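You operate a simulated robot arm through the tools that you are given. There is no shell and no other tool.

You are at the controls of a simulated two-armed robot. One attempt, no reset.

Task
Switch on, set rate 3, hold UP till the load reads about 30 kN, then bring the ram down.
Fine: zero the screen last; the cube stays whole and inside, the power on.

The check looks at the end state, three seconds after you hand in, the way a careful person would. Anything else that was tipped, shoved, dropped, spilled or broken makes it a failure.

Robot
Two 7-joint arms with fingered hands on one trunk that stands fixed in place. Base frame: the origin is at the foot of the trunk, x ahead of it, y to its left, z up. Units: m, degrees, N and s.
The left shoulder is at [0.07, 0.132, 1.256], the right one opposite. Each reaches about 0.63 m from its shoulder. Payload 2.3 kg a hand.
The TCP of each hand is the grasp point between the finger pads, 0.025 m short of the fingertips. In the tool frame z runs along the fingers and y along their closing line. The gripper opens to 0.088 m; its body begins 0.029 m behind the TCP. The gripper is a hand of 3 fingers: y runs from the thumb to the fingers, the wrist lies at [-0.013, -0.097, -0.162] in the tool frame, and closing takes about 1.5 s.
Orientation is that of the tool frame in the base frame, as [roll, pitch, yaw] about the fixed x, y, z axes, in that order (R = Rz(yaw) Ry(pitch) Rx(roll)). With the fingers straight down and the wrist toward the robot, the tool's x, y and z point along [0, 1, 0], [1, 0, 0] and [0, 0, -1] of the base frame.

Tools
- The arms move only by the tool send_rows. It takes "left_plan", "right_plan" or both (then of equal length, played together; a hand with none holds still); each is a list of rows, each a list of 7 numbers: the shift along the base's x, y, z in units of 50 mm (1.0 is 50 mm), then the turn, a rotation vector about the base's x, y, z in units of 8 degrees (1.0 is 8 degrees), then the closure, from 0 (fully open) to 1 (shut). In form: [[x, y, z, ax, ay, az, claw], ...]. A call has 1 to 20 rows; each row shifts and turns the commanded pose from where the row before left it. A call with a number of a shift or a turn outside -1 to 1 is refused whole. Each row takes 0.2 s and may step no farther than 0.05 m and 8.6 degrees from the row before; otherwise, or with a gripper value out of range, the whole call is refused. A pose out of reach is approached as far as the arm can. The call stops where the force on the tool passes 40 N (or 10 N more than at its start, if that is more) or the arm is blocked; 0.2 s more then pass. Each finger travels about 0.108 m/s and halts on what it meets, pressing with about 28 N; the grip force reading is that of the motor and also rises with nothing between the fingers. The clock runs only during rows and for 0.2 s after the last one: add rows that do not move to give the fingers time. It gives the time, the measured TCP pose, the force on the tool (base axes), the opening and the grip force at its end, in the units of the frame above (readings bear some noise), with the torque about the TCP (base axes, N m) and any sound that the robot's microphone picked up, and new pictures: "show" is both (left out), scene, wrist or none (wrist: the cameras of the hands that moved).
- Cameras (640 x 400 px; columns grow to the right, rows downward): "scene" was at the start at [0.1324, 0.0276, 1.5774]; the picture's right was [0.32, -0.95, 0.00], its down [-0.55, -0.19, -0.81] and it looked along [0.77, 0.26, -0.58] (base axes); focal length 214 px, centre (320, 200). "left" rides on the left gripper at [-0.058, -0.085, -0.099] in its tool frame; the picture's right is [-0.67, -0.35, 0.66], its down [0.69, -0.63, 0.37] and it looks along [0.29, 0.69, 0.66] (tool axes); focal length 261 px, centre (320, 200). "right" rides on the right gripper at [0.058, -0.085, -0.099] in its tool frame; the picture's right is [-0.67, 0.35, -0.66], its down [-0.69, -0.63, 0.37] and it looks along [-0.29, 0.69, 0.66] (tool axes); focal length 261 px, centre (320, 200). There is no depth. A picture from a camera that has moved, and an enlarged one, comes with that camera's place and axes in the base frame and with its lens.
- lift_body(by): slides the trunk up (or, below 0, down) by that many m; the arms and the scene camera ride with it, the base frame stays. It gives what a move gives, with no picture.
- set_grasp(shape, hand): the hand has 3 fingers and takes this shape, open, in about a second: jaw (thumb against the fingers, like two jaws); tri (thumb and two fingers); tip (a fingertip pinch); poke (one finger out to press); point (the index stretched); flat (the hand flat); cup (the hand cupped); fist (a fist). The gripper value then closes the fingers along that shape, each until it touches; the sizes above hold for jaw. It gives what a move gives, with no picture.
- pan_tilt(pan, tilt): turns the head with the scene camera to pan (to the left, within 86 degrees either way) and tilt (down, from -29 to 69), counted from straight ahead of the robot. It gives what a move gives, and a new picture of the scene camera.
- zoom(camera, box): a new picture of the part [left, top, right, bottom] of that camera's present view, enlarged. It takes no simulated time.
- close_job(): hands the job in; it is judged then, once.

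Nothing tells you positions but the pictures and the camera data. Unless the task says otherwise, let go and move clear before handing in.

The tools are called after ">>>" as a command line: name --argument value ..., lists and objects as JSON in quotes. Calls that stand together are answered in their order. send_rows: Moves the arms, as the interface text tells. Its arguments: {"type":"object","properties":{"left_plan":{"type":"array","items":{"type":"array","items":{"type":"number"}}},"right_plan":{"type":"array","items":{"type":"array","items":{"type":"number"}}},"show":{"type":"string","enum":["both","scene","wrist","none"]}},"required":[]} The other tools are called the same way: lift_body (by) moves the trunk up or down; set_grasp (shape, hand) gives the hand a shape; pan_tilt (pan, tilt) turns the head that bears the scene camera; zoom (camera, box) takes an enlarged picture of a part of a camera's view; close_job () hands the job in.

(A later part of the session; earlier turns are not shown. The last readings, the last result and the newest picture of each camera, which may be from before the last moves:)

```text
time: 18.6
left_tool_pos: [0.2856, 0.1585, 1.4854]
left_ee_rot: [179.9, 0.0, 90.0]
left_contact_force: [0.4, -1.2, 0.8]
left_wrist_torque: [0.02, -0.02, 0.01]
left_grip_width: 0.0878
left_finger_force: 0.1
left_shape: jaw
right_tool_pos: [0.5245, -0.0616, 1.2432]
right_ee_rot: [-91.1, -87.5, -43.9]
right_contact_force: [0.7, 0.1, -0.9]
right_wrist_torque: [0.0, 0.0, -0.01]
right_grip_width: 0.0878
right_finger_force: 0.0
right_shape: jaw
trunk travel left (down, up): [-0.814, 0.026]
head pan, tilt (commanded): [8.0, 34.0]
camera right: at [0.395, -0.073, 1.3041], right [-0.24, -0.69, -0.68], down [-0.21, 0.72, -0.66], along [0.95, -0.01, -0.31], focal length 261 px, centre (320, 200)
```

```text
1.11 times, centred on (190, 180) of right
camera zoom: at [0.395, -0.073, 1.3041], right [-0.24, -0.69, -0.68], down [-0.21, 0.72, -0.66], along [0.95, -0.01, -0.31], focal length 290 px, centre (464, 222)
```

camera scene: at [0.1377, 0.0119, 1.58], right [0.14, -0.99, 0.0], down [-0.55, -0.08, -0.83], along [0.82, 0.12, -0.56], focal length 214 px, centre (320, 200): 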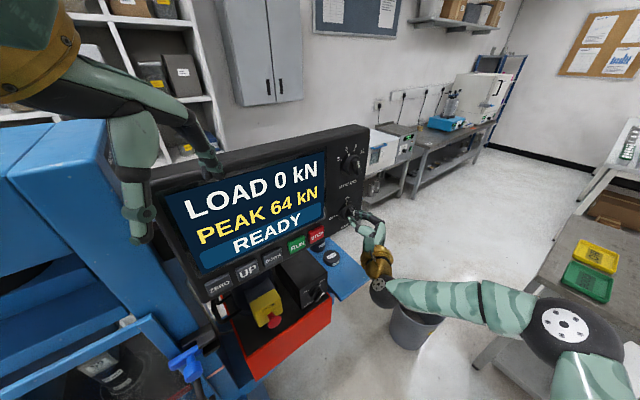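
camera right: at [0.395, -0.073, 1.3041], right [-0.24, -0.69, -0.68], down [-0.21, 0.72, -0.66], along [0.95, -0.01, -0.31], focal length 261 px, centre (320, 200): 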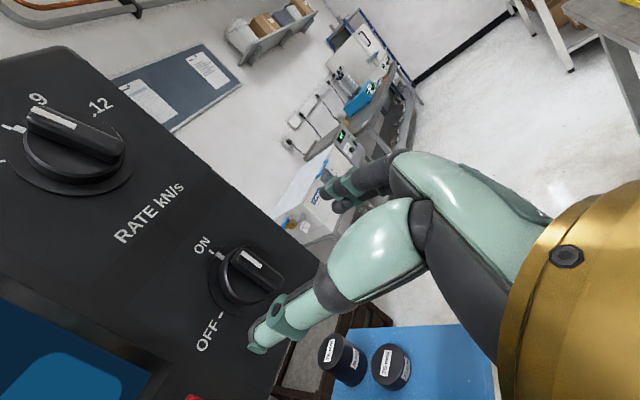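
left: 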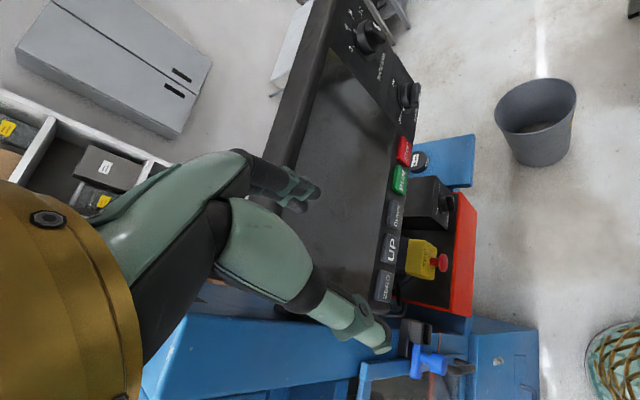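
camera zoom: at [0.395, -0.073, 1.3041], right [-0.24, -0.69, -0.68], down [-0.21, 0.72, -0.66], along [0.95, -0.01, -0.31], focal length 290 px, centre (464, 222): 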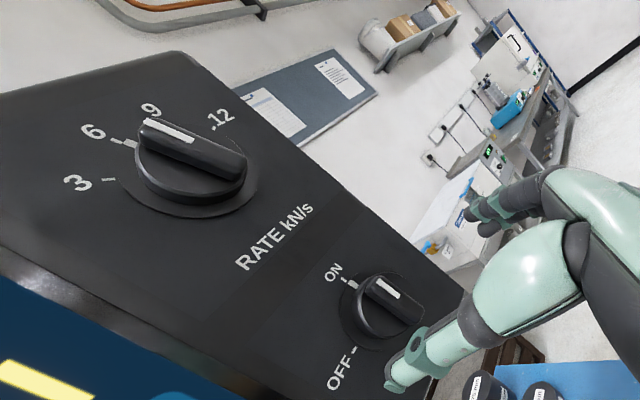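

MAIN now sits at ON. Next is RATE, whose bar points 20° left of vertical. I'll raise the hand to it, aligning the jaws across the bar, and stop short to check.

>>> send_rows --right_plan '[[-0.014, 0.014, 0.885, -0.663, -0.663, 0, 0], [-0.014, 0.014, 0.885, -0.663, -0.663, 0, 0], [-0.014, 0.014, 0.885, -0.663, -0.663, 0, 0], [0.22, 0.25, 0, 0, 0, 0, 0], [0.22, 0.25, 0, 0, 0, 0, 0]]' --show "wrist"

>>> zoom --camera "scene" --box '[300, 110, 420, 230]'

>>> zoom --camera "right" --box '[180, 160, 380, 360]'

```text
time: 19.9
left_tool_pos: [0.2878, 0.1604, 1.4848]
left_ee_rot: [-179.9, 0.0, 90.0]
left_contact_force: [-0.3, -0.2, 0.4]
left_wrist_torque: [-0.01, 0.04, -0.02]
left_grip_width: 0.0876
left_finger_force: 0.1
left_shape: jaw
right_tool_pos: [0.5477, -0.0304, 1.3753]
right_ee_rot: [90.6, -69.9, 134.7]
right_contact_force: [-0.3, 0.5, -0.3]
right_wrist_torque: [-0.04, -0.02, 0.0]
right_grip_width: 0.0877
right_finger_force: 0.0
right_shape: jaw
trunk travel left (down, up): [-0.814, 0.026]
head pan, tilt (commanded): [8.0, 34.0]
camera right: at [0.4065, -0.0302, 1.4001], right [-0.07, -0.86, -0.51], down [0.0, 0.51, -0.86], along [1.0, -0.06, -0.03], focal length 261 px, centre (320, 200)
```

right: 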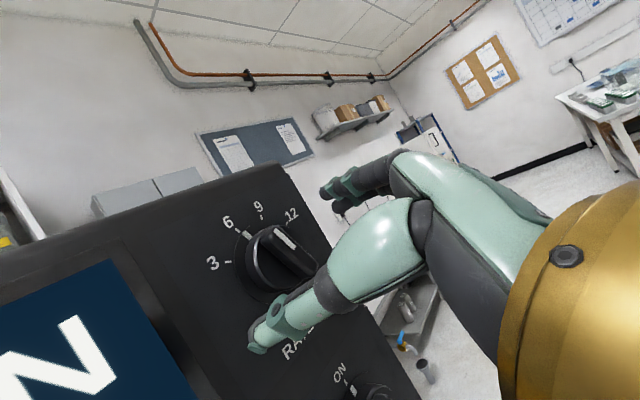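

```text
3.33 times, centred on (360, 170) of scene
camera zoom: at [0.1386, 0.0127, 1.58], right [0.14, -0.99, 0.0], down [-0.55, -0.08, -0.83], along [0.82, 0.12, -0.56], focal length 715 px, centre (187, 300)
```

zoom: 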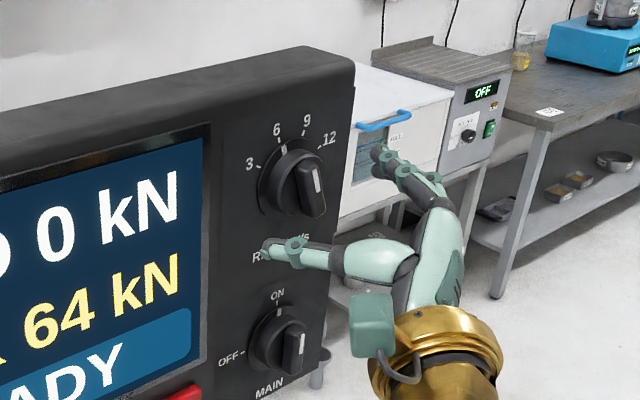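

```text
2.00 times, centred on (280, 260) of right
camera zoom: at [0.4065, -0.0302, 1.4001], right [-0.07, -0.86, -0.51], down [0.0, 0.51, -0.86], along [1.0, -0.06, -0.03], focal length 521 px, centre (400, 80)
```

zoom: 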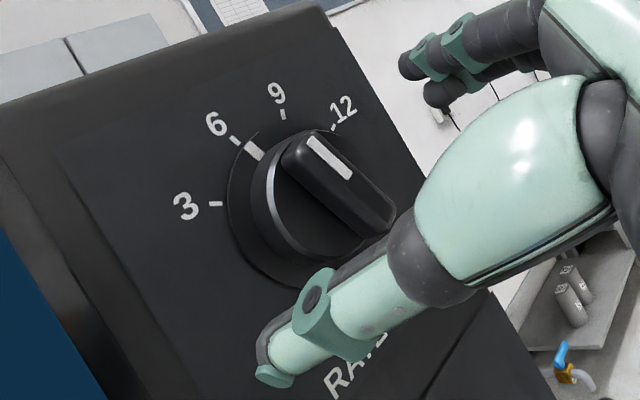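

The jaws straddle RATE's bar. Advancing the last 14 mm and closing.

>>> send_rows --right_plan '[[0.2, 0.2, 0, 0, 0, 0, 0], [0, 0, 0, 0, 0, 0, 0.3], [0, 0, 0, 0, 0, 0, 0.6], [0, 0, 0, 0, 0, 0, 0.8], [0, 0, 0, 0, 0, 0, 1], [0, 0, 0, 0, 0, 0, 1], [0, 0, 0, 0, 0, 0, 1], [0, 0, 0, 0, 0, 0, 1], [0, 0, 0, 0, 0, 0, 1]]' --show "wrist"

>>> zoom --camera "scene" --box '[300, 110, 420, 230]'

>>> zoom --camera "right" --box '[180, 160, 380, 360]'

```text
time: 21.9
left_tool_pos: [0.2867, 0.1594, 1.4841]
left_ee_rot: [180.0, 0.1, 90.0]
left_contact_force: [0.4, -0.2, 0.1]
left_wrist_torque: [-0.04, -0.02, 0.06]
left_grip_width: 0.0875
left_finger_force: 0.0
left_shape: jaw
right_tool_pos: [0.5567, -0.0225, 1.3746]
right_ee_rot: [90.1, -70.0, 135.1]
right_contact_force: [0.7, 0.1, 0.9]
right_wrist_torque: [0.02, -0.05, -0.05]
right_grip_width: 0.0085
right_finger_force: 27.7
right_shape: jaw
trunk travel left (down, up): [-0.814, 0.026]
head pan, tilt (commanded): [8.0, 34.0]
camera right: at [0.4156, -0.0217, 1.4003], right [-0.07, -0.86, -0.51], down [0.0, 0.51, -0.86], along [1.0, -0.06, -0.03], focal length 261 px, centre (320, 200)
```

right: 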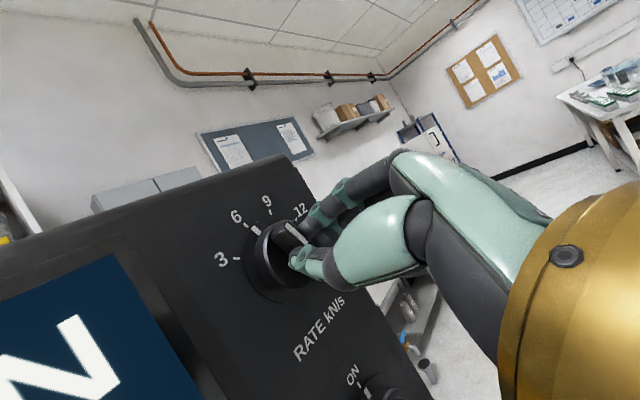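

```text
3.33 times, centred on (360, 170) of scene
camera zoom: at [0.1379, 0.0112, 1.5801], right [0.14, -0.99, 0.0], down [-0.55, -0.08, -0.83], along [0.82, 0.12, -0.56], focal length 715 px, centre (187, 300)
```

zoom: 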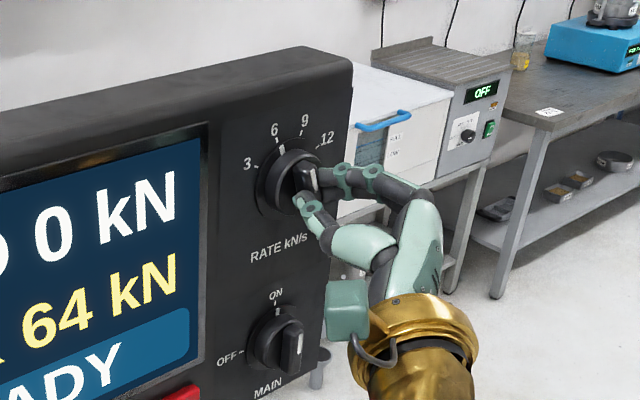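

```text
2.00 times, centred on (280, 260) of right
camera zoom: at [0.4156, -0.0217, 1.4003], right [-0.07, -0.86, -0.51], down [0.0, 0.51, -0.86], along [1.0, -0.06, -0.03], focal length 521 px, centre (400, 80)
```

zoom: 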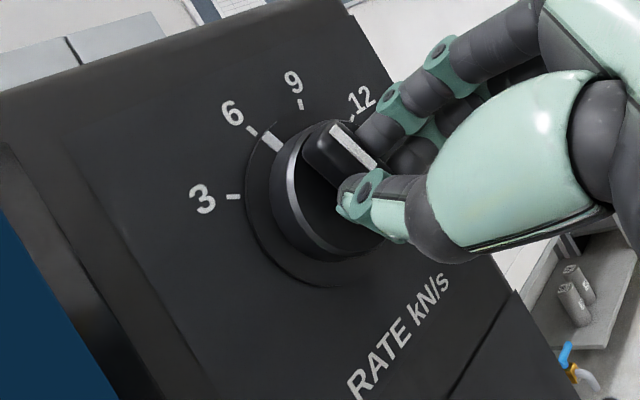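

RATE's bar is gripped. Turning counter-clockwise about 42° toward 3.

>>> send_rows --right_plan '[[0, 0, 0, -0.619, -0.619, 0, 1], [0, 0, 0, -0.619, -0.619, 0, 1], [0, 0, 0, -0.619, -0.619, 0, 1], [0, 0, 0, -0.619, -0.619, 0, 1], [0, 0, 0, -0.619, -0.619, 0, 1], [0, 0, 0, -0.619, -0.619, 0, 1]]' --show "wrist"

>>> zoom --camera "scene" --box '[300, 110, 420, 230]'

>>> zoom --camera "right" --box '[180, 160, 380, 360]'

```text
time: 23.2
left_tool_pos: [0.2895, 0.1586, 1.4847]
left_ee_rot: [-180.0, 0.0, 90.0]
left_contact_force: [0.0, 0.0, -0.1]
left_wrist_torque: [-0.02, 0.03, -0.01]
left_grip_width: 0.0878
left_finger_force: 0.2
left_shape: jaw
right_tool_pos: [0.5572, -0.0233, 1.3736]
right_ee_rot: [90.3, -27.8, 134.9]
right_contact_force: [-1.0, 0.1, -6.5]
right_wrist_torque: [-0.03, 0.1, 0.03]
right_grip_width: 0.0085
right_finger_force: 28.2
right_shape: jaw
trunk travel left (down, up): [-0.814, 0.026]
head pan, tilt (commanded): [8.0, 34.0]
camera right: at [0.4225, -0.0286, 1.3262], right [0.07, -1.0, 0.0], down [0.48, 0.04, -0.88], along [0.88, 0.06, 0.48], focal length 261 px, centre (320, 200)
```

right: 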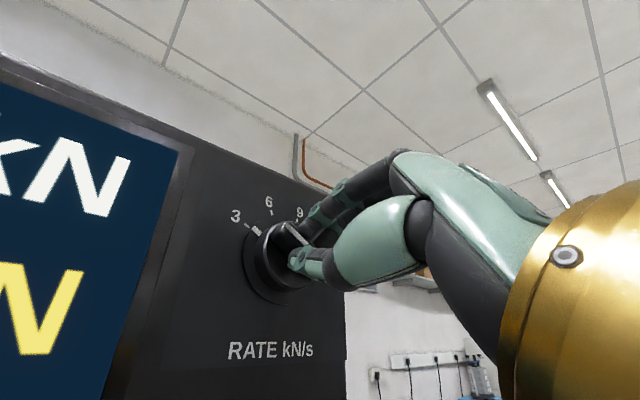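

```text
3.33 times, centred on (360, 170) of scene
camera zoom: at [0.1393, 0.0107, 1.5798], right [0.14, -0.99, 0.0], down [-0.56, -0.08, -0.83], along [0.82, 0.12, -0.56], focal length 715 px, centre (187, 300)
```

zoom: 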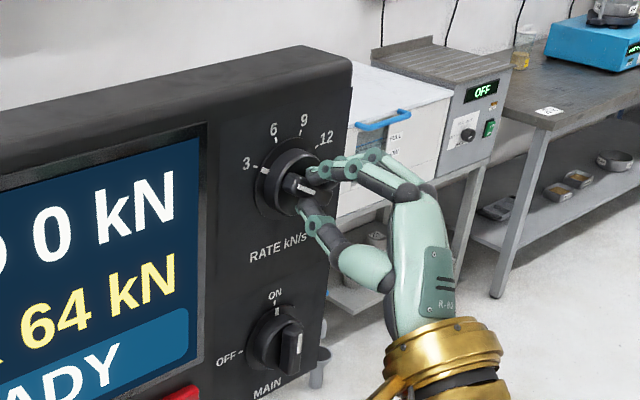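

```text
2.00 times, centred on (280, 260) of right
camera zoom: at [0.4225, -0.0286, 1.3262], right [0.07, -1.0, 0.0], down [0.48, 0.04, -0.88], along [0.88, 0.06, 0.48], focal length 521 px, centre (400, 80)
```

zoom: 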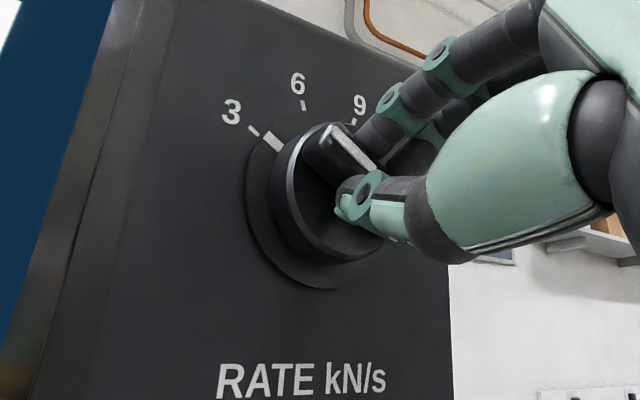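

The pointer lines up with 3. Opening and backing off to check it stays there.

>>> send_rows --right_plan '[[0, 0, 0, 0, 0, 0, 0.6], [0, 0, 0, 0, 0, 0, 0.3], [0, 0, 0, 0, 0, 0, 0], [0, 0, 0, 0, 0, 0, 0], [0, 0, 0, 0, 0, 0, 0], [0, 0, 0, 0, 0, 0, 0], [-0.4, -0.4, 0, 0, 0, 0, 0], [-0.6, -0.6, 0, 0, 0, 0, 0]]' --show "both"

>>> zoom --camera "scene" --box '[320, 130, 380, 230]'

>>> zoom --camera "scene" --box '[130, 120, 380, 320]'

```text
time: 25.1
left_tool_pos: [0.2832, 0.1572, 1.4868]
left_ee_rot: [179.8, -0.1, 90.0]
left_contact_force: [-0.8, 0.2, -0.4]
left_wrist_torque: [0.0, -0.01, 0.02]
left_grip_width: 0.0875
left_finger_force: 0.2
left_shape: jaw
right_tool_pos: [0.5058, -0.0757, 1.377]
right_ee_rot: [90.0, -28.0, 135.0]
right_contact_force: [-0.1, -0.5, 0.1]
right_wrist_torque: [0.0, 0.0, 0.03]
right_grip_width: 0.0876
right_finger_force: 0.1
right_shape: jaw
trunk travel left (down, up): [-0.814, 0.026]
head pan, tilt (commanded): [8.0, 34.0]
camera scene: at [0.1349, 0.0087, 1.5803], right [0.14, -0.99, 0.0], down [-0.55, -0.08, -0.83], along [0.82, 0.12, -0.56], focal length 214 px, centre (320, 200)
camera right: at [0.3696, -0.0811, 1.3285], right [0.07, -1.0, -0.01], down [0.48, 0.04, -0.88], along [0.88, 0.06, 0.48], focal length 261 px, centre (320, 200)
```

scene: 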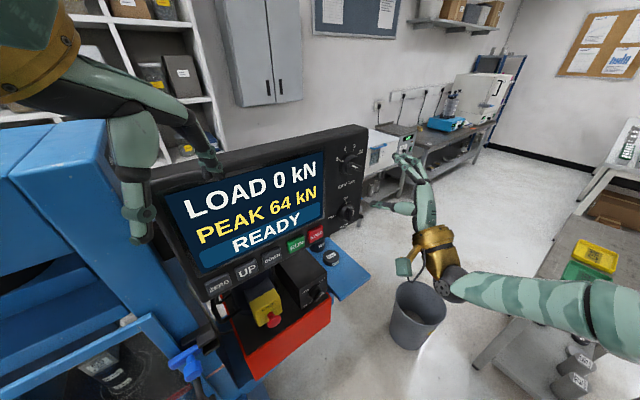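
right: 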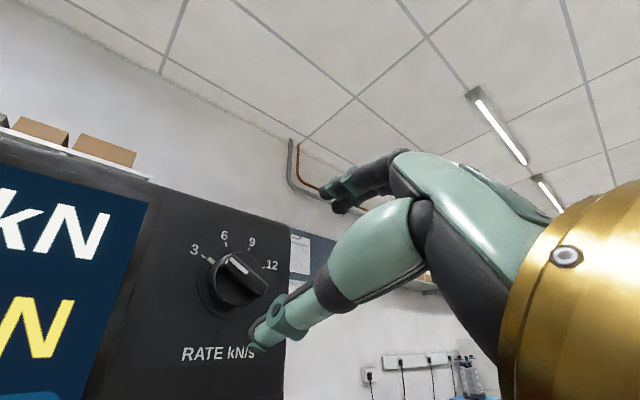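

```text
4.00 times, centred on (350, 180) of scene
camera zoom: at [0.1349, 0.0087, 1.5803], right [0.14, -0.99, 0.0], down [-0.55, -0.08, -0.83], along [0.82, 0.12, -0.56], focal length 858 px, centre (200, 280)
```

zoom: 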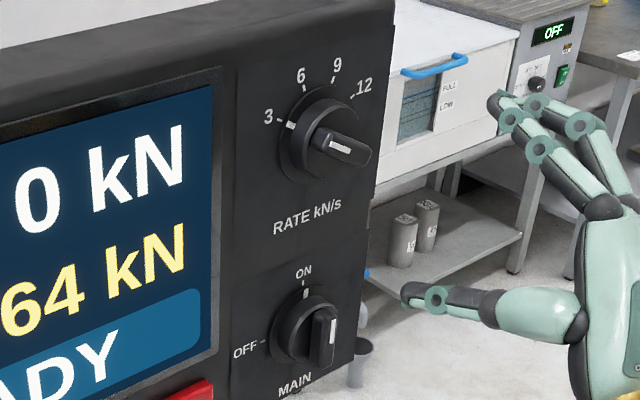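

```text
2.00 times, centred on (255, 220) of scene
camera zoom: at [0.1349, 0.0087, 1.5803], right [0.14, -0.99, 0.0], down [-0.55, -0.08, -0.83], along [0.82, 0.12, -0.56], focal length 429 px, centre (450, 160)
```

zoom: 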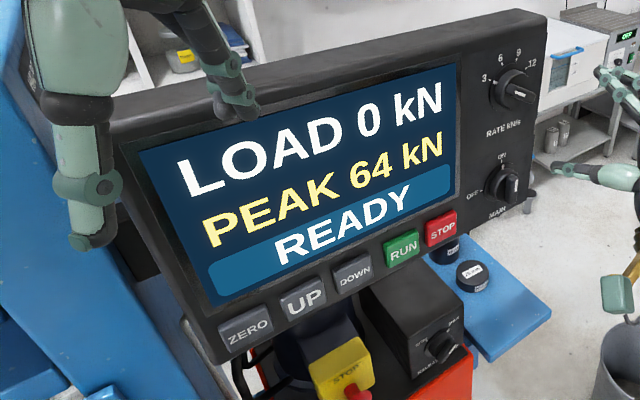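

RATE is at 3, MAIN is ON and the screen reads clearly. Now I'll back away and set the right hand to the poke shape, to see where the fingertip sits.

>>> send_rows --right_plan '[[-0.6, -0.4, -0.5, -0.6, -0.6, 0, 0], [-0.6, -0.2, -0.5, -0.6, -0.6, 0, 0], [-0.5, 0.2, -0.5, -0.6, -0.6, 0, 0], [-0.3, 0.3, -0.5, -0.6, -0.6, 0, 0]]' --show "none"

>>> set_grasp --hand "right" --shape "poke"

>>> pan_tilt --pan 15 --tilt 42

>>> zoom --camera "right" --box '[0, 0, 640, 400]'

```text
time: 26.1
left_tool_pos: [0.2879, 0.1608, 1.4845]
left_ee_rot: [-179.9, 0.1, 90.1]
left_contact_force: [0.2, 0.0, 0.1]
left_wrist_torque: [-0.01, -0.01, 0.02]
left_grip_width: 0.0878
left_finger_force: 0.0
left_shape: jaw
right_tool_pos: [0.4081, -0.0761, 1.2728]
right_ee_rot: [90.2, -0.7, 135.1]
right_contact_force: [-0.2, 0.4, 0.3]
right_wrist_torque: [0.03, 0.0, 0.01]
right_grip_width: 0.0876
right_finger_force: 0.0
right_shape: jaw
trunk travel left (down, up): [-0.814, 0.026]
head pan, tilt (commanded): [8.0, 34.0]
```

```text
time: 26.9
left_tool_pos: [0.2859, 0.1602, 1.485]
left_ee_rot: [180.0, 0.1, 89.9]
left_contact_force: [-0.1, 0.6, -0.7]
left_wrist_torque: [0.01, 0.02, 0.04]
left_grip_width: 0.0875
left_finger_force: 0.1
left_shape: jaw
right_tool_pos: [0.4075, -0.0772, 1.2735]
right_ee_rot: [90.1, -0.7, 134.9]
right_contact_force: [-0.4, -0.4, -0.6]
right_wrist_torque: [-0.02, 0.01, 0.03]
right_grip_width: 0.0
right_finger_force: 0.1
right_shape: poke
trunk travel left (down, up): [-0.814, 0.026]
head pan, tilt (commanded): [8.0, 34.0]
```

```text
time: 27.6
left_tool_pos: [0.2867, 0.16, 1.4837]
left_ee_rot: [180.0, -0.1, 89.9]
left_contact_force: [-0.4, 0.0, -0.5]
left_wrist_torque: [0.01, 0.01, -0.02]
left_grip_width: 0.0878
left_finger_force: 0.0
left_shape: jaw
right_tool_pos: [0.4078, -0.0783, 1.2739]
right_ee_rot: [90.1, -0.8, 135.0]
right_contact_force: [-0.2, 0.5, -0.5]
right_wrist_torque: [-0.01, 0.0, 0.01]
right_grip_width: 0.0002
right_finger_force: 0.0
right_shape: poke
trunk travel left (down, up): [-0.814, 0.026]
head pan, tilt (commanded): [15.0, 42.0]
camera scene: at [0.1303, 0.0207, 1.5681], right [0.26, -0.97, 0.0], down [-0.65, -0.17, -0.74], along [0.72, 0.19, -0.67], focal length 214 px, centre (320, 200)
```

scene: 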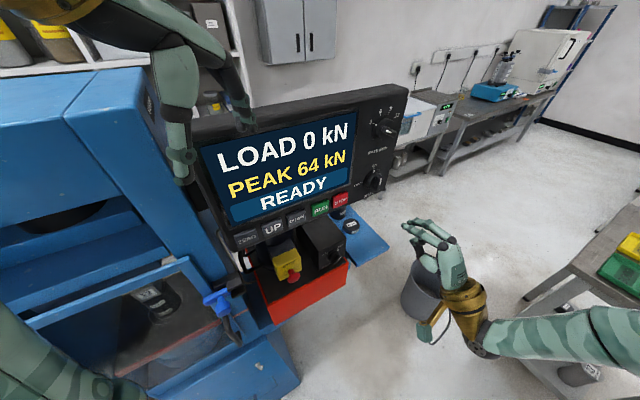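

```text
1.00 times, centred on (320, 200) of right (not enlarged: the box is as wide or as high as the picture)
camera zoom: at [0.2946, -0.1057, 1.1899], right [0.01, -0.94, 0.34], down [0.74, -0.22, -0.64], along [0.68, 0.26, 0.69], focal length 261 px, centre (320, 200)
```

zoom: 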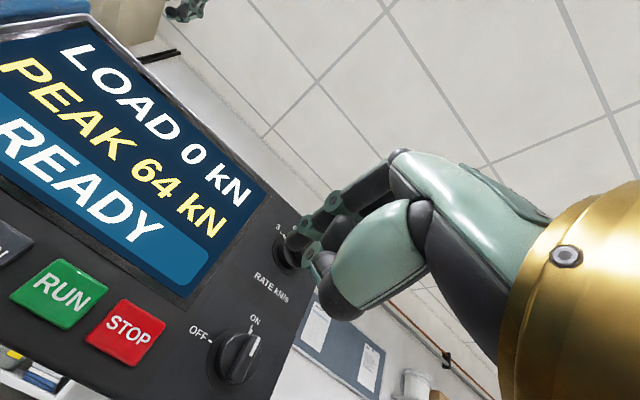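

>>> zoom --camera "scene" --box '[380, 200, 500, 330]'

>>> zoom --camera "right" --box '[240, 120, 460, 340]'

>>> zoom --camera "left" --box '[0, 0, 640, 400]'

```text
3.08 times, centred on (440, 265) of scene
camera zoom: at [0.1303, 0.0207, 1.5681], right [0.26, -0.97, 0.0], down [-0.65, -0.17, -0.74], along [0.72, 0.19, -0.67], focal length 660 px, centre (-49, 0)
```

zoom: 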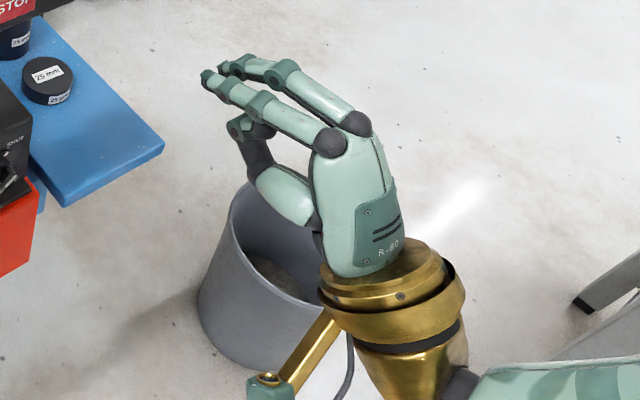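

```text
1.82 times, centred on (350, 230) of right
camera zoom: at [0.2946, -0.1057, 1.1899], right [0.01, -0.94, 0.34], down [0.74, -0.22, -0.64], along [0.68, 0.26, 0.69], focal length 474 px, centre (266, 146)
```

zoom: 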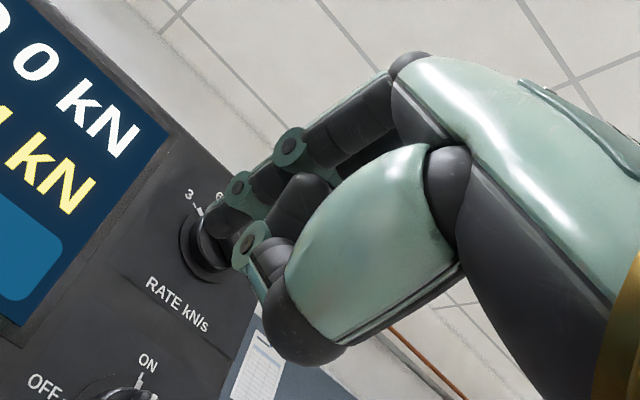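

```text
1.00 times, centred on (320, 200) of left (not enlarged: the box is as wide or as high as the picture)
camera zoom: at [0.2011, 0.1015, 1.5836], right [-0.35, -0.67, -0.66], down [-0.63, 0.69, -0.37], along [0.69, 0.29, -0.66], focal length 261 px, centre (320, 200)
```

zoom: 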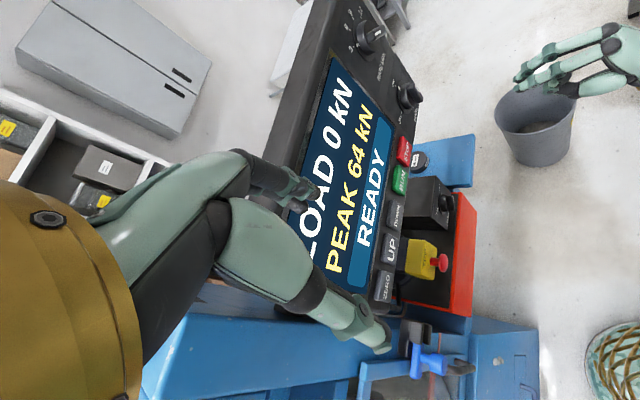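

The poke shape shows two partly bent fingers. I'll compare with the point shape.

>>> set_grasp --hand "right" --shape "point"

>>> zoom --camera "scene" --box '[380, 200, 500, 330]'

>>> zoom --camera "right" --box '[240, 120, 460, 340]'

>>> zoom --camera "left" --box '[480, 0, 640, 140]'

```text
time: 28.5
left_tool_pos: [0.2862, 0.16, 1.4835]
left_ee_rot: [180.0, 0.0, 89.9]
left_contact_force: [0.4, -1.0, -0.3]
left_wrist_torque: [0.01, -0.01, 0.01]
left_grip_width: 0.0879
left_finger_force: 0.1
left_shape: jaw
right_tool_pos: [0.4072, -0.0777, 1.2737]
right_ee_rot: [90.1, -0.8, 134.8]
right_contact_force: [-0.6, 0.2, 0.1]
right_wrist_torque: [-0.03, 0.02, -0.01]
right_grip_width: 0.0001
right_finger_force: 0.0
right_shape: point
trunk travel left (down, up): [-0.814, 0.026]
head pan, tilt (commanded): [15.0, 42.0]
```

```text
3.08 times, centred on (440, 265) of scene
camera zoom: at [0.1304, 0.0208, 1.5681], right [0.26, -0.97, 0.0], down [-0.65, -0.17, -0.74], along [0.72, 0.19, -0.67], focal length 660 px, centre (-49, 0)
```

zoom: 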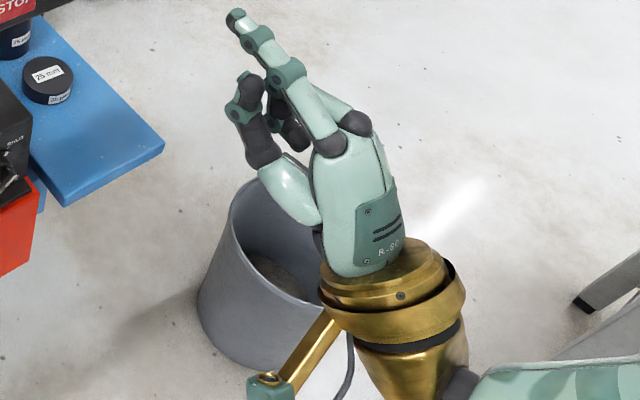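

```text
1.82 times, centred on (350, 230) of right
camera zoom: at [0.2947, -0.1057, 1.1899], right [0.01, -0.94, 0.34], down [0.74, -0.22, -0.64], along [0.68, 0.26, 0.69], focal length 474 px, centre (266, 146)
```

zoom: 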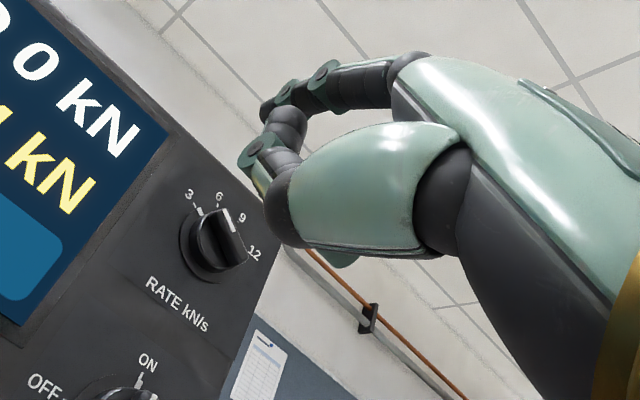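

```text
2.86 times, centred on (560, 70) of left
camera zoom: at [0.2013, 0.1015, 1.5836], right [-0.35, -0.67, -0.66], down [-0.63, 0.69, -0.37], along [0.69, 0.29, -0.66], focal length 745 px, centre (-366, 571)
```

zoom: 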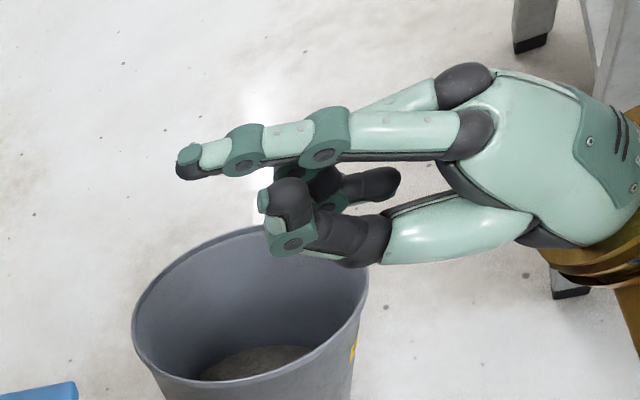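

The point shape is ideal: one straight index finger, whose tip sits about 47 mm above and 20 mm ahead of the TCP. Let me re-measure the buttons from this head pose.

>>> zoom --camera "scene" --box '[220, 185, 360, 275]'

>>> zoom --camera "left" --box '[350, 120, 470, 320]'

```text
4.44 times, centred on (290, 230) of scene
camera zoom: at [0.1304, 0.0208, 1.5681], right [0.26, -0.97, 0.0], down [-0.65, -0.17, -0.74], along [0.72, 0.19, -0.67], focal length 953 px, centre (453, 67)
```

zoom: 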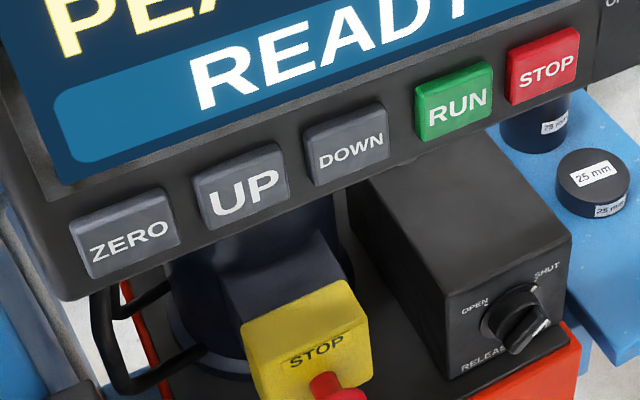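

```text
2.00 times, centred on (410, 220) of left
camera zoom: at [0.2013, 0.1015, 1.5836], right [-0.35, -0.67, -0.66], down [-0.63, 0.69, -0.37], along [0.69, 0.29, -0.66], focal length 521 px, centre (140, 160)
```

zoom: 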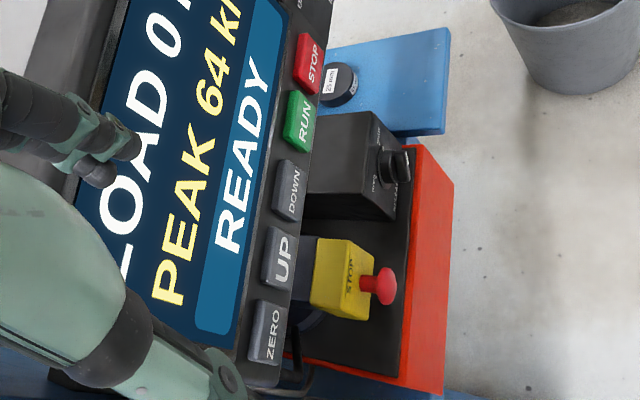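

UP is at about (0.386, 0.191, 1.226), DOWN (0.425, 0.152, 1.227) and ZERO (0.348, 0.229, 1.228). I'll bring the index tip to about 5 cm in front of UP.

>>> send_rows --right_plan '[[-0.224, 0.712, -0.316, 0, 0, 0, 0], [-0.224, 0.712, -0.316, 0, 0, 0, 0], [-0.224, 0.712, -0.316, 0, 0, 0, 0], [-0.224, 0.712, -0.316, 0, 0, 0, 0], [-0.224, 0.712, -0.316, 0, 0, 0, 0], [-0.224, 0.712, -0.316, 0, 0, 0, 0]]' --show "both"

>>> zoom --camera "scene" --box '[220, 185, 360, 275]'

>>> zoom --camera "left" --box '[350, 120, 550, 320]'

```text
time: 29.9
left_tool_pos: [0.2861, 0.1625, 1.4843]
left_ee_rot: [-179.9, 0.1, 90.0]
left_contact_force: [0.3, -0.6, -0.6]
left_wrist_torque: [-0.03, -0.01, 0.02]
left_grip_width: 0.0877
left_finger_force: 0.1
left_shape: jaw
right_tool_pos: [0.3381, 0.1367, 1.1815]
right_ee_rot: [90.2, -0.6, 135.1]
right_contact_force: [0.0, 0.0, 0.3]
right_wrist_torque: [0.0, -0.01, 0.01]
right_grip_width: 0.0
right_finger_force: 0.1
right_shape: point
trunk travel left (down, up): [-0.814, 0.026]
head pan, tilt (commanded): [15.0, 42.0]
camera scene: at [0.13, 0.0228, 1.5681], right [0.26, -0.97, 0.0], down [-0.65, -0.17, -0.74], along [0.72, 0.19, -0.67], focal length 214 px, centre (320, 200)
camera right: at [0.2249, 0.109, 1.0971], right [0.01, -0.94, 0.34], down [0.74, -0.22, -0.64], along [0.68, 0.26, 0.69], focal length 261 px, centre (320, 200)
```

scene: 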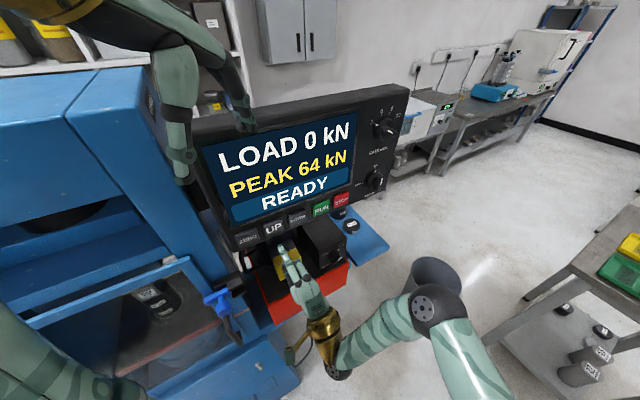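
right: 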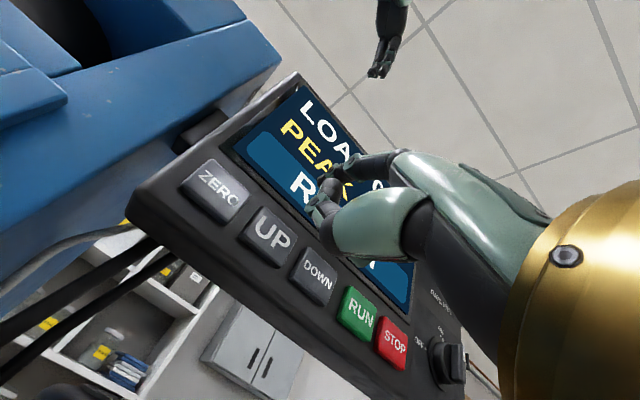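

```text
4.44 times, centred on (290, 230) of scene
camera zoom: at [0.13, 0.0228, 1.5681], right [0.26, -0.97, 0.0], down [-0.65, -0.17, -0.74], along [0.72, 0.19, -0.67], focal length 953 px, centre (453, 67)
```

zoom: 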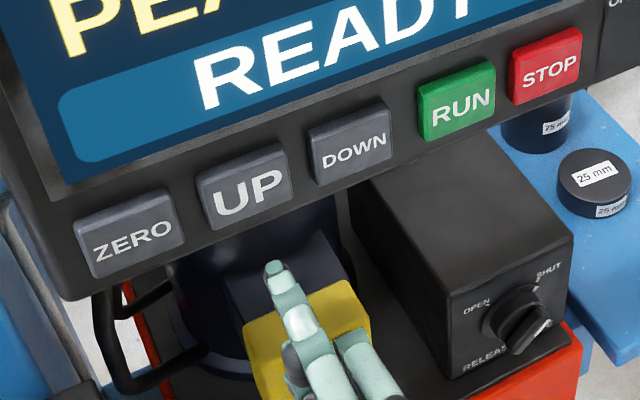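

```text
2.00 times, centred on (450, 220) of left
camera zoom: at [0.2008, 0.1036, 1.5835], right [-0.35, -0.67, -0.65], down [-0.63, 0.68, -0.37], along [0.69, 0.28, -0.66], focal length 521 px, centre (60, 160)
```

zoom: 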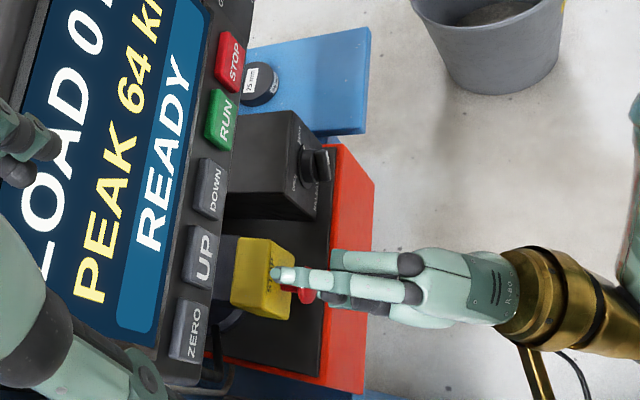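

The tip triangulates to (0.3375, 0.154, 1.246), slightly high and left of UP. I'll correct that and close most of the gap, still not touching.

>>> send_rows --right_plan '[[0.333, 0.233, -0.13, 0, 0, 0, 0], [0.333, 0.233, -0.13, 0, 0, 0, 0]]' --show "wrist"

>>> zoom --camera "scene" --box '[220, 185, 360, 275]'

>>> zoom --camera "left" --box '[350, 160, 470, 320]'

```text
time: 30.5
left_tool_pos: [0.2866, 0.1619, 1.4849]
left_ee_rot: [180.0, 0.0, 90.0]
left_contact_force: [0.3, -0.4, 0.0]
left_wrist_torque: [-0.01, 0.01, 0.05]
left_grip_width: 0.0877
left_finger_force: 0.2
left_shape: jaw
right_tool_pos: [0.3732, 0.1589, 1.1667]
right_ee_rot: [90.2, -0.8, 134.8]
right_contact_force: [0.1, -0.7, -0.5]
right_wrist_torque: [0.0, -0.03, 0.02]
right_grip_width: 0.0001
right_finger_force: 0.0
right_shape: point
trunk travel left (down, up): [-0.814, 0.026]
head pan, tilt (commanded): [15.0, 42.0]
camera right: at [0.2596, 0.131, 1.0832], right [0.01, -0.94, 0.34], down [0.74, -0.22, -0.64], along [0.68, 0.26, 0.69], focal length 261 px, centre (320, 200)
```

right: 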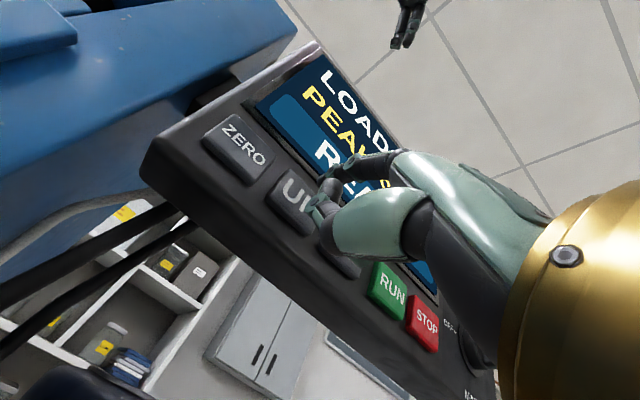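

```text
4.44 times, centred on (290, 230) of scene
camera zoom: at [0.1309, 0.0222, 1.568], right [0.26, -0.97, 0.0], down [-0.65, -0.17, -0.74], along [0.72, 0.19, -0.67], focal length 953 px, centre (453, 67)
```

zoom: 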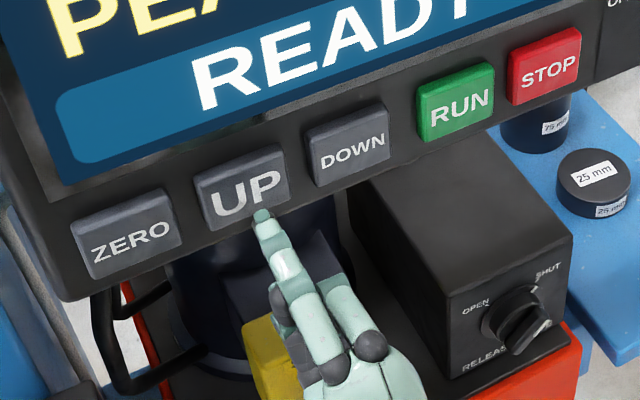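

```text
2.50 times, centred on (410, 240) of left
camera zoom: at [0.2018, 0.1029, 1.5834], right [-0.35, -0.67, -0.65], down [-0.63, 0.68, -0.37], along [0.69, 0.28, -0.66], focal length 652 px, centre (95, 100)
```

zoom: 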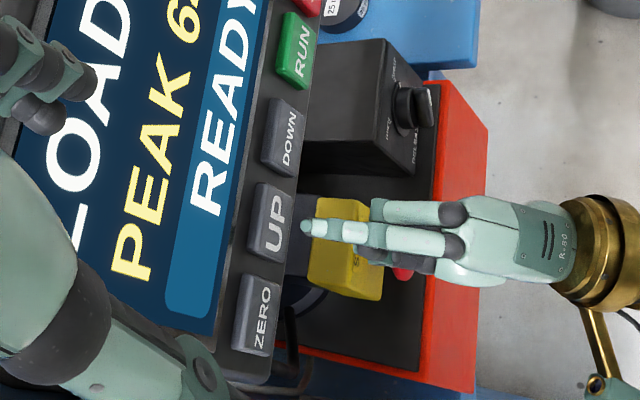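

The tip is lined up with UP. I'll lower it 5 mm and ease forward until it touches.

>>> send_rows --right_plan '[[0.14, 0.14, -0.1, 0, 0, 0, 0], [0.08, 0.08, 0, 0, 0, 0, 0]]' --show "none"

>>> zoom --camera "scene" --box '[180, 110, 380, 275]'

>>> zoom --camera "left" --box '[350, 160, 470, 320]'

```text
time: 31.1
left_tool_pos: [0.2866, 0.161, 1.4847]
left_ee_rot: [-179.9, -0.1, 90.0]
left_contact_force: [0.7, 0.1, -0.5]
left_wrist_torque: [0.02, -0.03, -0.01]
left_grip_width: 0.0876
left_finger_force: 0.0
left_shape: jaw
right_tool_pos: [0.3833, 0.1692, 1.1624]
right_ee_rot: [90.2, -0.8, 135.0]
right_contact_force: [1.2, 0.7, -0.1]
right_wrist_torque: [-0.01, -0.01, 0.0]
right_grip_width: 0.0
right_finger_force: 0.0
right_shape: point
trunk travel left (down, up): [-0.814, 0.026]
head pan, tilt (commanded): [15.0, 42.0]
```

```text
2.42 times, centred on (280, 192) of scene
camera zoom: at [0.1307, 0.0217, 1.568], right [0.26, -0.97, 0.0], down [-0.65, -0.17, -0.74], along [0.72, 0.19, -0.67], focal length 520 px, centre (417, 218)
```

zoom: 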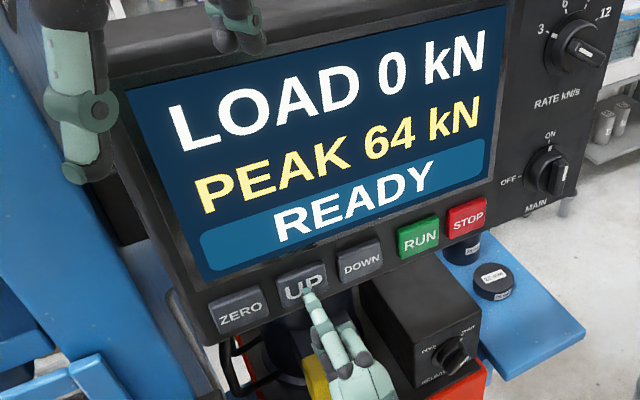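

```text
2.50 times, centred on (410, 240) of left
camera zoom: at [0.2015, 0.1024, 1.5835], right [-0.35, -0.67, -0.66], down [-0.63, 0.68, -0.37], along [0.69, 0.29, -0.66], focal length 652 px, centre (95, 100)
```

zoom: 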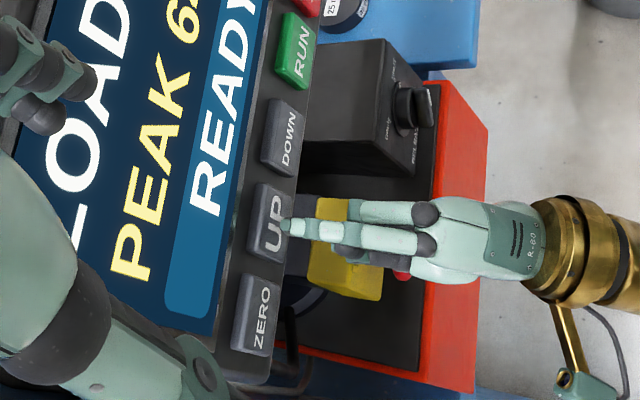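

No contact yet; continuing forward in small steps.

>>> send_rows --right_plan '[[0.06, 0.06, 0, 0, 0, 0, 0], [0.06, 0.06, 0, 0, 0, 0, 0]]' --show "none"

>>> zoom --camera "scene" --box '[180, 110, 380, 275]'

>>> zoom --camera "left" --box '[350, 160, 470, 320]'

```text
time: 31.7
left_tool_pos: [0.2862, 0.1594, 1.4859]
left_ee_rot: [180.0, 0.0, 90.1]
left_contact_force: [0.5, 0.5, 0.1]
left_wrist_torque: [0.0, 0.02, 0.02]
left_grip_width: 0.0876
left_finger_force: 0.1
left_shape: jaw
right_tool_pos: [0.3892, 0.1751, 1.1623]
right_ee_rot: [90.1, -0.8, 134.8]
right_contact_force: [-1.6, -1.0, -1.0]
right_wrist_torque: [0.05, -0.03, 0.02]
right_grip_width: 0.0
right_finger_force: 0.0
right_shape: point
trunk travel left (down, up): [-0.814, 0.026]
head pan, tilt (commanded): [15.0, 42.0]
heard: click
```

```text
2.42 times, centred on (280, 192) of scene
camera zoom: at [0.1297, 0.0202, 1.5681], right [0.26, -0.97, 0.0], down [-0.65, -0.17, -0.74], along [0.72, 0.19, -0.67], focal length 520 px, centre (417, 218)
```

zoom: 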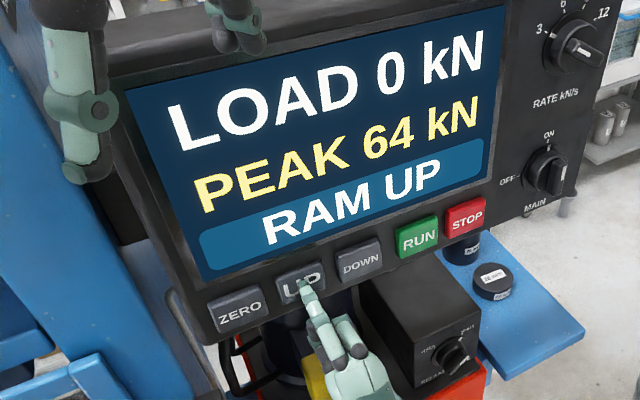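

```text
2.50 times, centred on (410, 240) of left
camera zoom: at [0.2005, 0.1009, 1.5837], right [-0.35, -0.67, -0.66], down [-0.63, 0.69, -0.37], along [0.69, 0.29, -0.66], focal length 652 px, centre (95, 100)
```

zoom: 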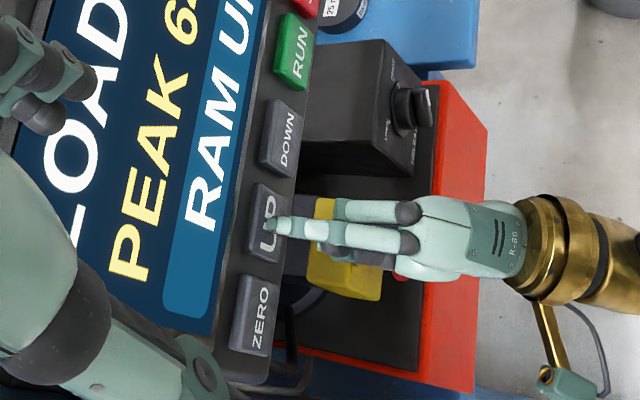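

The button clicked and the screen reads RAM UP. I'll press about 1 mm deeper so it stays held, and watch the load in short intervals.

>>> send_rows --right_plan '[[0.02, 0.02, 0, 0, 0, 0, 0], [0, 0, 0, 0, 0, 0, 0], [0, 0, 0, 0, 0, 0, 0], [0, 0, 0, 0, 0, 0, 0], [0, 0, 0, 0, 0, 0, 0], [0, 0, 0, 0, 0, 0, 0], [0, 0, 0, 0, 0, 0, 0]]' --show "none"

>>> zoom --camera "scene" --box '[180, 110, 380, 275]'

```text
time: 33.3
left_tool_pos: [0.2846, 0.159, 1.4845]
left_ee_rot: [-180.0, 0.0, 90.0]
left_contact_force: [-0.8, 0.4, -0.4]
left_wrist_torque: [0.01, -0.04, 0.02]
left_grip_width: 0.0874
left_finger_force: 0.0
left_shape: jaw
right_tool_pos: [0.39, 0.1761, 1.1628]
right_ee_rot: [90.1, -0.8, 134.8]
right_contact_force: [-1.5, -1.4, 0.0]
right_wrist_torque: [0.07, -0.08, 0.01]
right_grip_width: 0.0
right_finger_force: 0.1
right_shape: point
trunk travel left (down, up): [-0.814, 0.026]
head pan, tilt (commanded): [15.0, 42.0]
```

```text
2.42 times, centred on (280, 192) of scene
camera zoom: at [0.1295, 0.0199, 1.5681], right [0.26, -0.97, 0.0], down [-0.65, -0.17, -0.74], along [0.72, 0.19, -0.67], focal length 520 px, centre (417, 218)
```

zoom: 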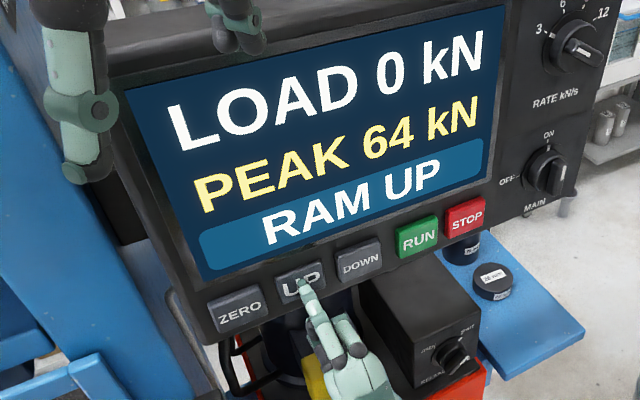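

RAM UP is holding with the load still 0, so the ram is taking up the gap. I'll keep holding and check the chamber too.

>>> send_rows --right_plan '[[0, 0, 0, 0, 0, 0, 0], [0, 0, 0, 0, 0, 0, 0], [0, 0, 0, 0, 0, 0, 0], [0, 0, 0, 0, 0, 0, 0], [0, 0, 0, 0, 0, 0, 0], [0, 0, 0, 0, 0, 0, 0], [0, 0, 0, 0, 0, 0, 0], [0, 0, 0, 0, 0, 0, 0]]' --show "scene"

>>> zoom --camera "scene" --box '[40, 150, 280, 390]'

```text
time: 35.1
left_tool_pos: [0.2847, 0.1585, 1.4861]
left_ee_rot: [180.0, 0.0, 90.0]
left_contact_force: [-0.5, -0.7, 0.4]
left_wrist_torque: [-0.01, 0.01, -0.02]
left_grip_width: 0.0876
left_finger_force: 0.1
left_shape: jaw
right_tool_pos: [0.3901, 0.1762, 1.1622]
right_ee_rot: [90.1, -0.7, 135.0]
right_contact_force: [-1.8, -1.3, 0.0]
right_wrist_torque: [0.07, -0.08, 0.02]
right_grip_width: 0.0001
right_finger_force: 0.1
right_shape: point
trunk travel left (down, up): [-0.814, 0.026]
head pan, tilt (commanded): [15.0, 42.0]
camera scene: at [0.1295, 0.0199, 1.5681], right [0.26, -0.97, 0.0], down [-0.65, -0.17, -0.74], along [0.72, 0.19, -0.67], focal length 214 px, centre (320, 200)
```

scene: 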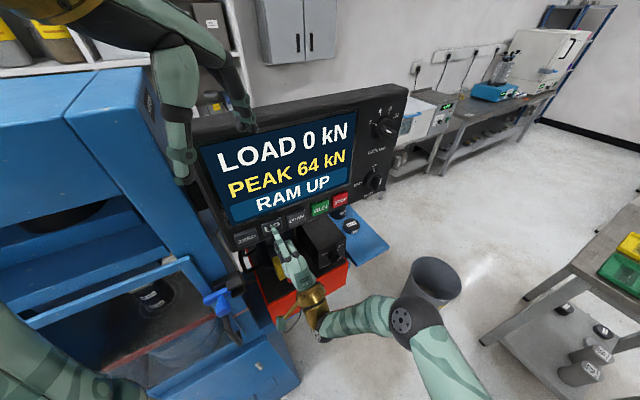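

```text
1.67 times, centred on (160, 270) of scene
camera zoom: at [0.1295, 0.0199, 1.5681], right [0.26, -0.97, 0.0], down [-0.65, -0.17, -0.74], along [0.72, 0.19, -0.67], focal length 358 px, centre (587, 83)
```

zoom: 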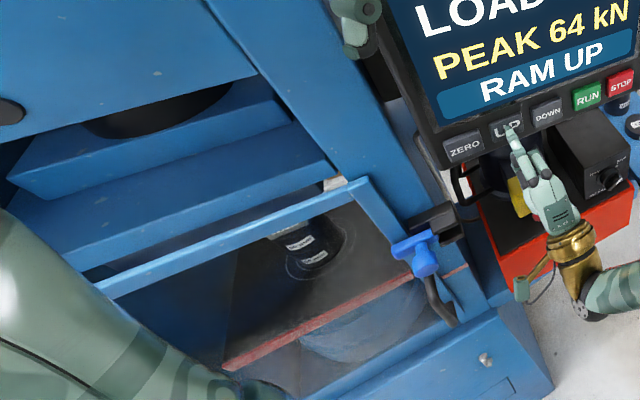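

The platen and cube have risen; load still reads 0. Continuing in short holds.

>>> send_rows --right_plan '[[0, 0, 0, 0, 0, 0, 0], [0, 0, 0, 0, 0, 0, 0], [0, 0, 0, 0, 0, 0, 0], [0, 0, 0, 0, 0, 0, 0], [0, 0, 0, 0, 0, 0, 0], [0, 0, 0, 0, 0, 0, 0], [0, 0, 0, 0, 0, 0, 0]]' --show "scene"

```text
time: 36.7
left_tool_pos: [0.2864, 0.159, 1.4841]
left_ee_rot: [179.9, 0.1, 90.1]
left_contact_force: [0.3, 0.7, -0.2]
left_wrist_torque: [0.02, 0.01, 0.02]
left_grip_width: 0.0877
left_finger_force: 0.1
left_shape: jaw
right_tool_pos: [0.3892, 0.1755, 1.1625]
right_ee_rot: [90.1, -0.7, 134.8]
right_contact_force: [-1.9, -0.9, 0.0]
right_wrist_torque: [0.07, -0.08, 0.04]
right_grip_width: 0.0
right_finger_force: 0.0
right_shape: point
trunk travel left (down, up): [-0.814, 0.026]
head pan, tilt (commanded): [15.0, 42.0]
camera scene: at [0.1295, 0.0199, 1.5681], right [0.26, -0.97, 0.0], down [-0.65, -0.17, -0.74], along [0.72, 0.19, -0.67], focal length 214 px, centre (320, 200)
```

scene: 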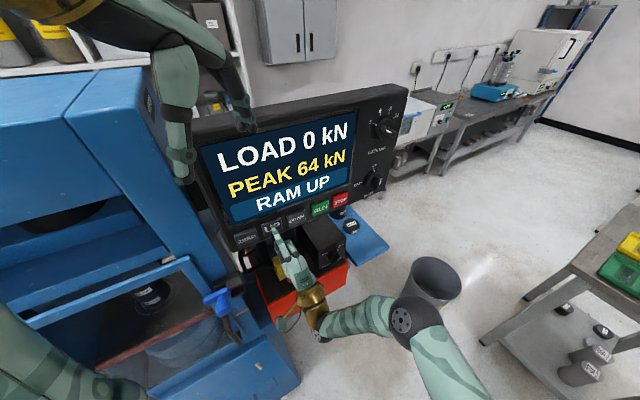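

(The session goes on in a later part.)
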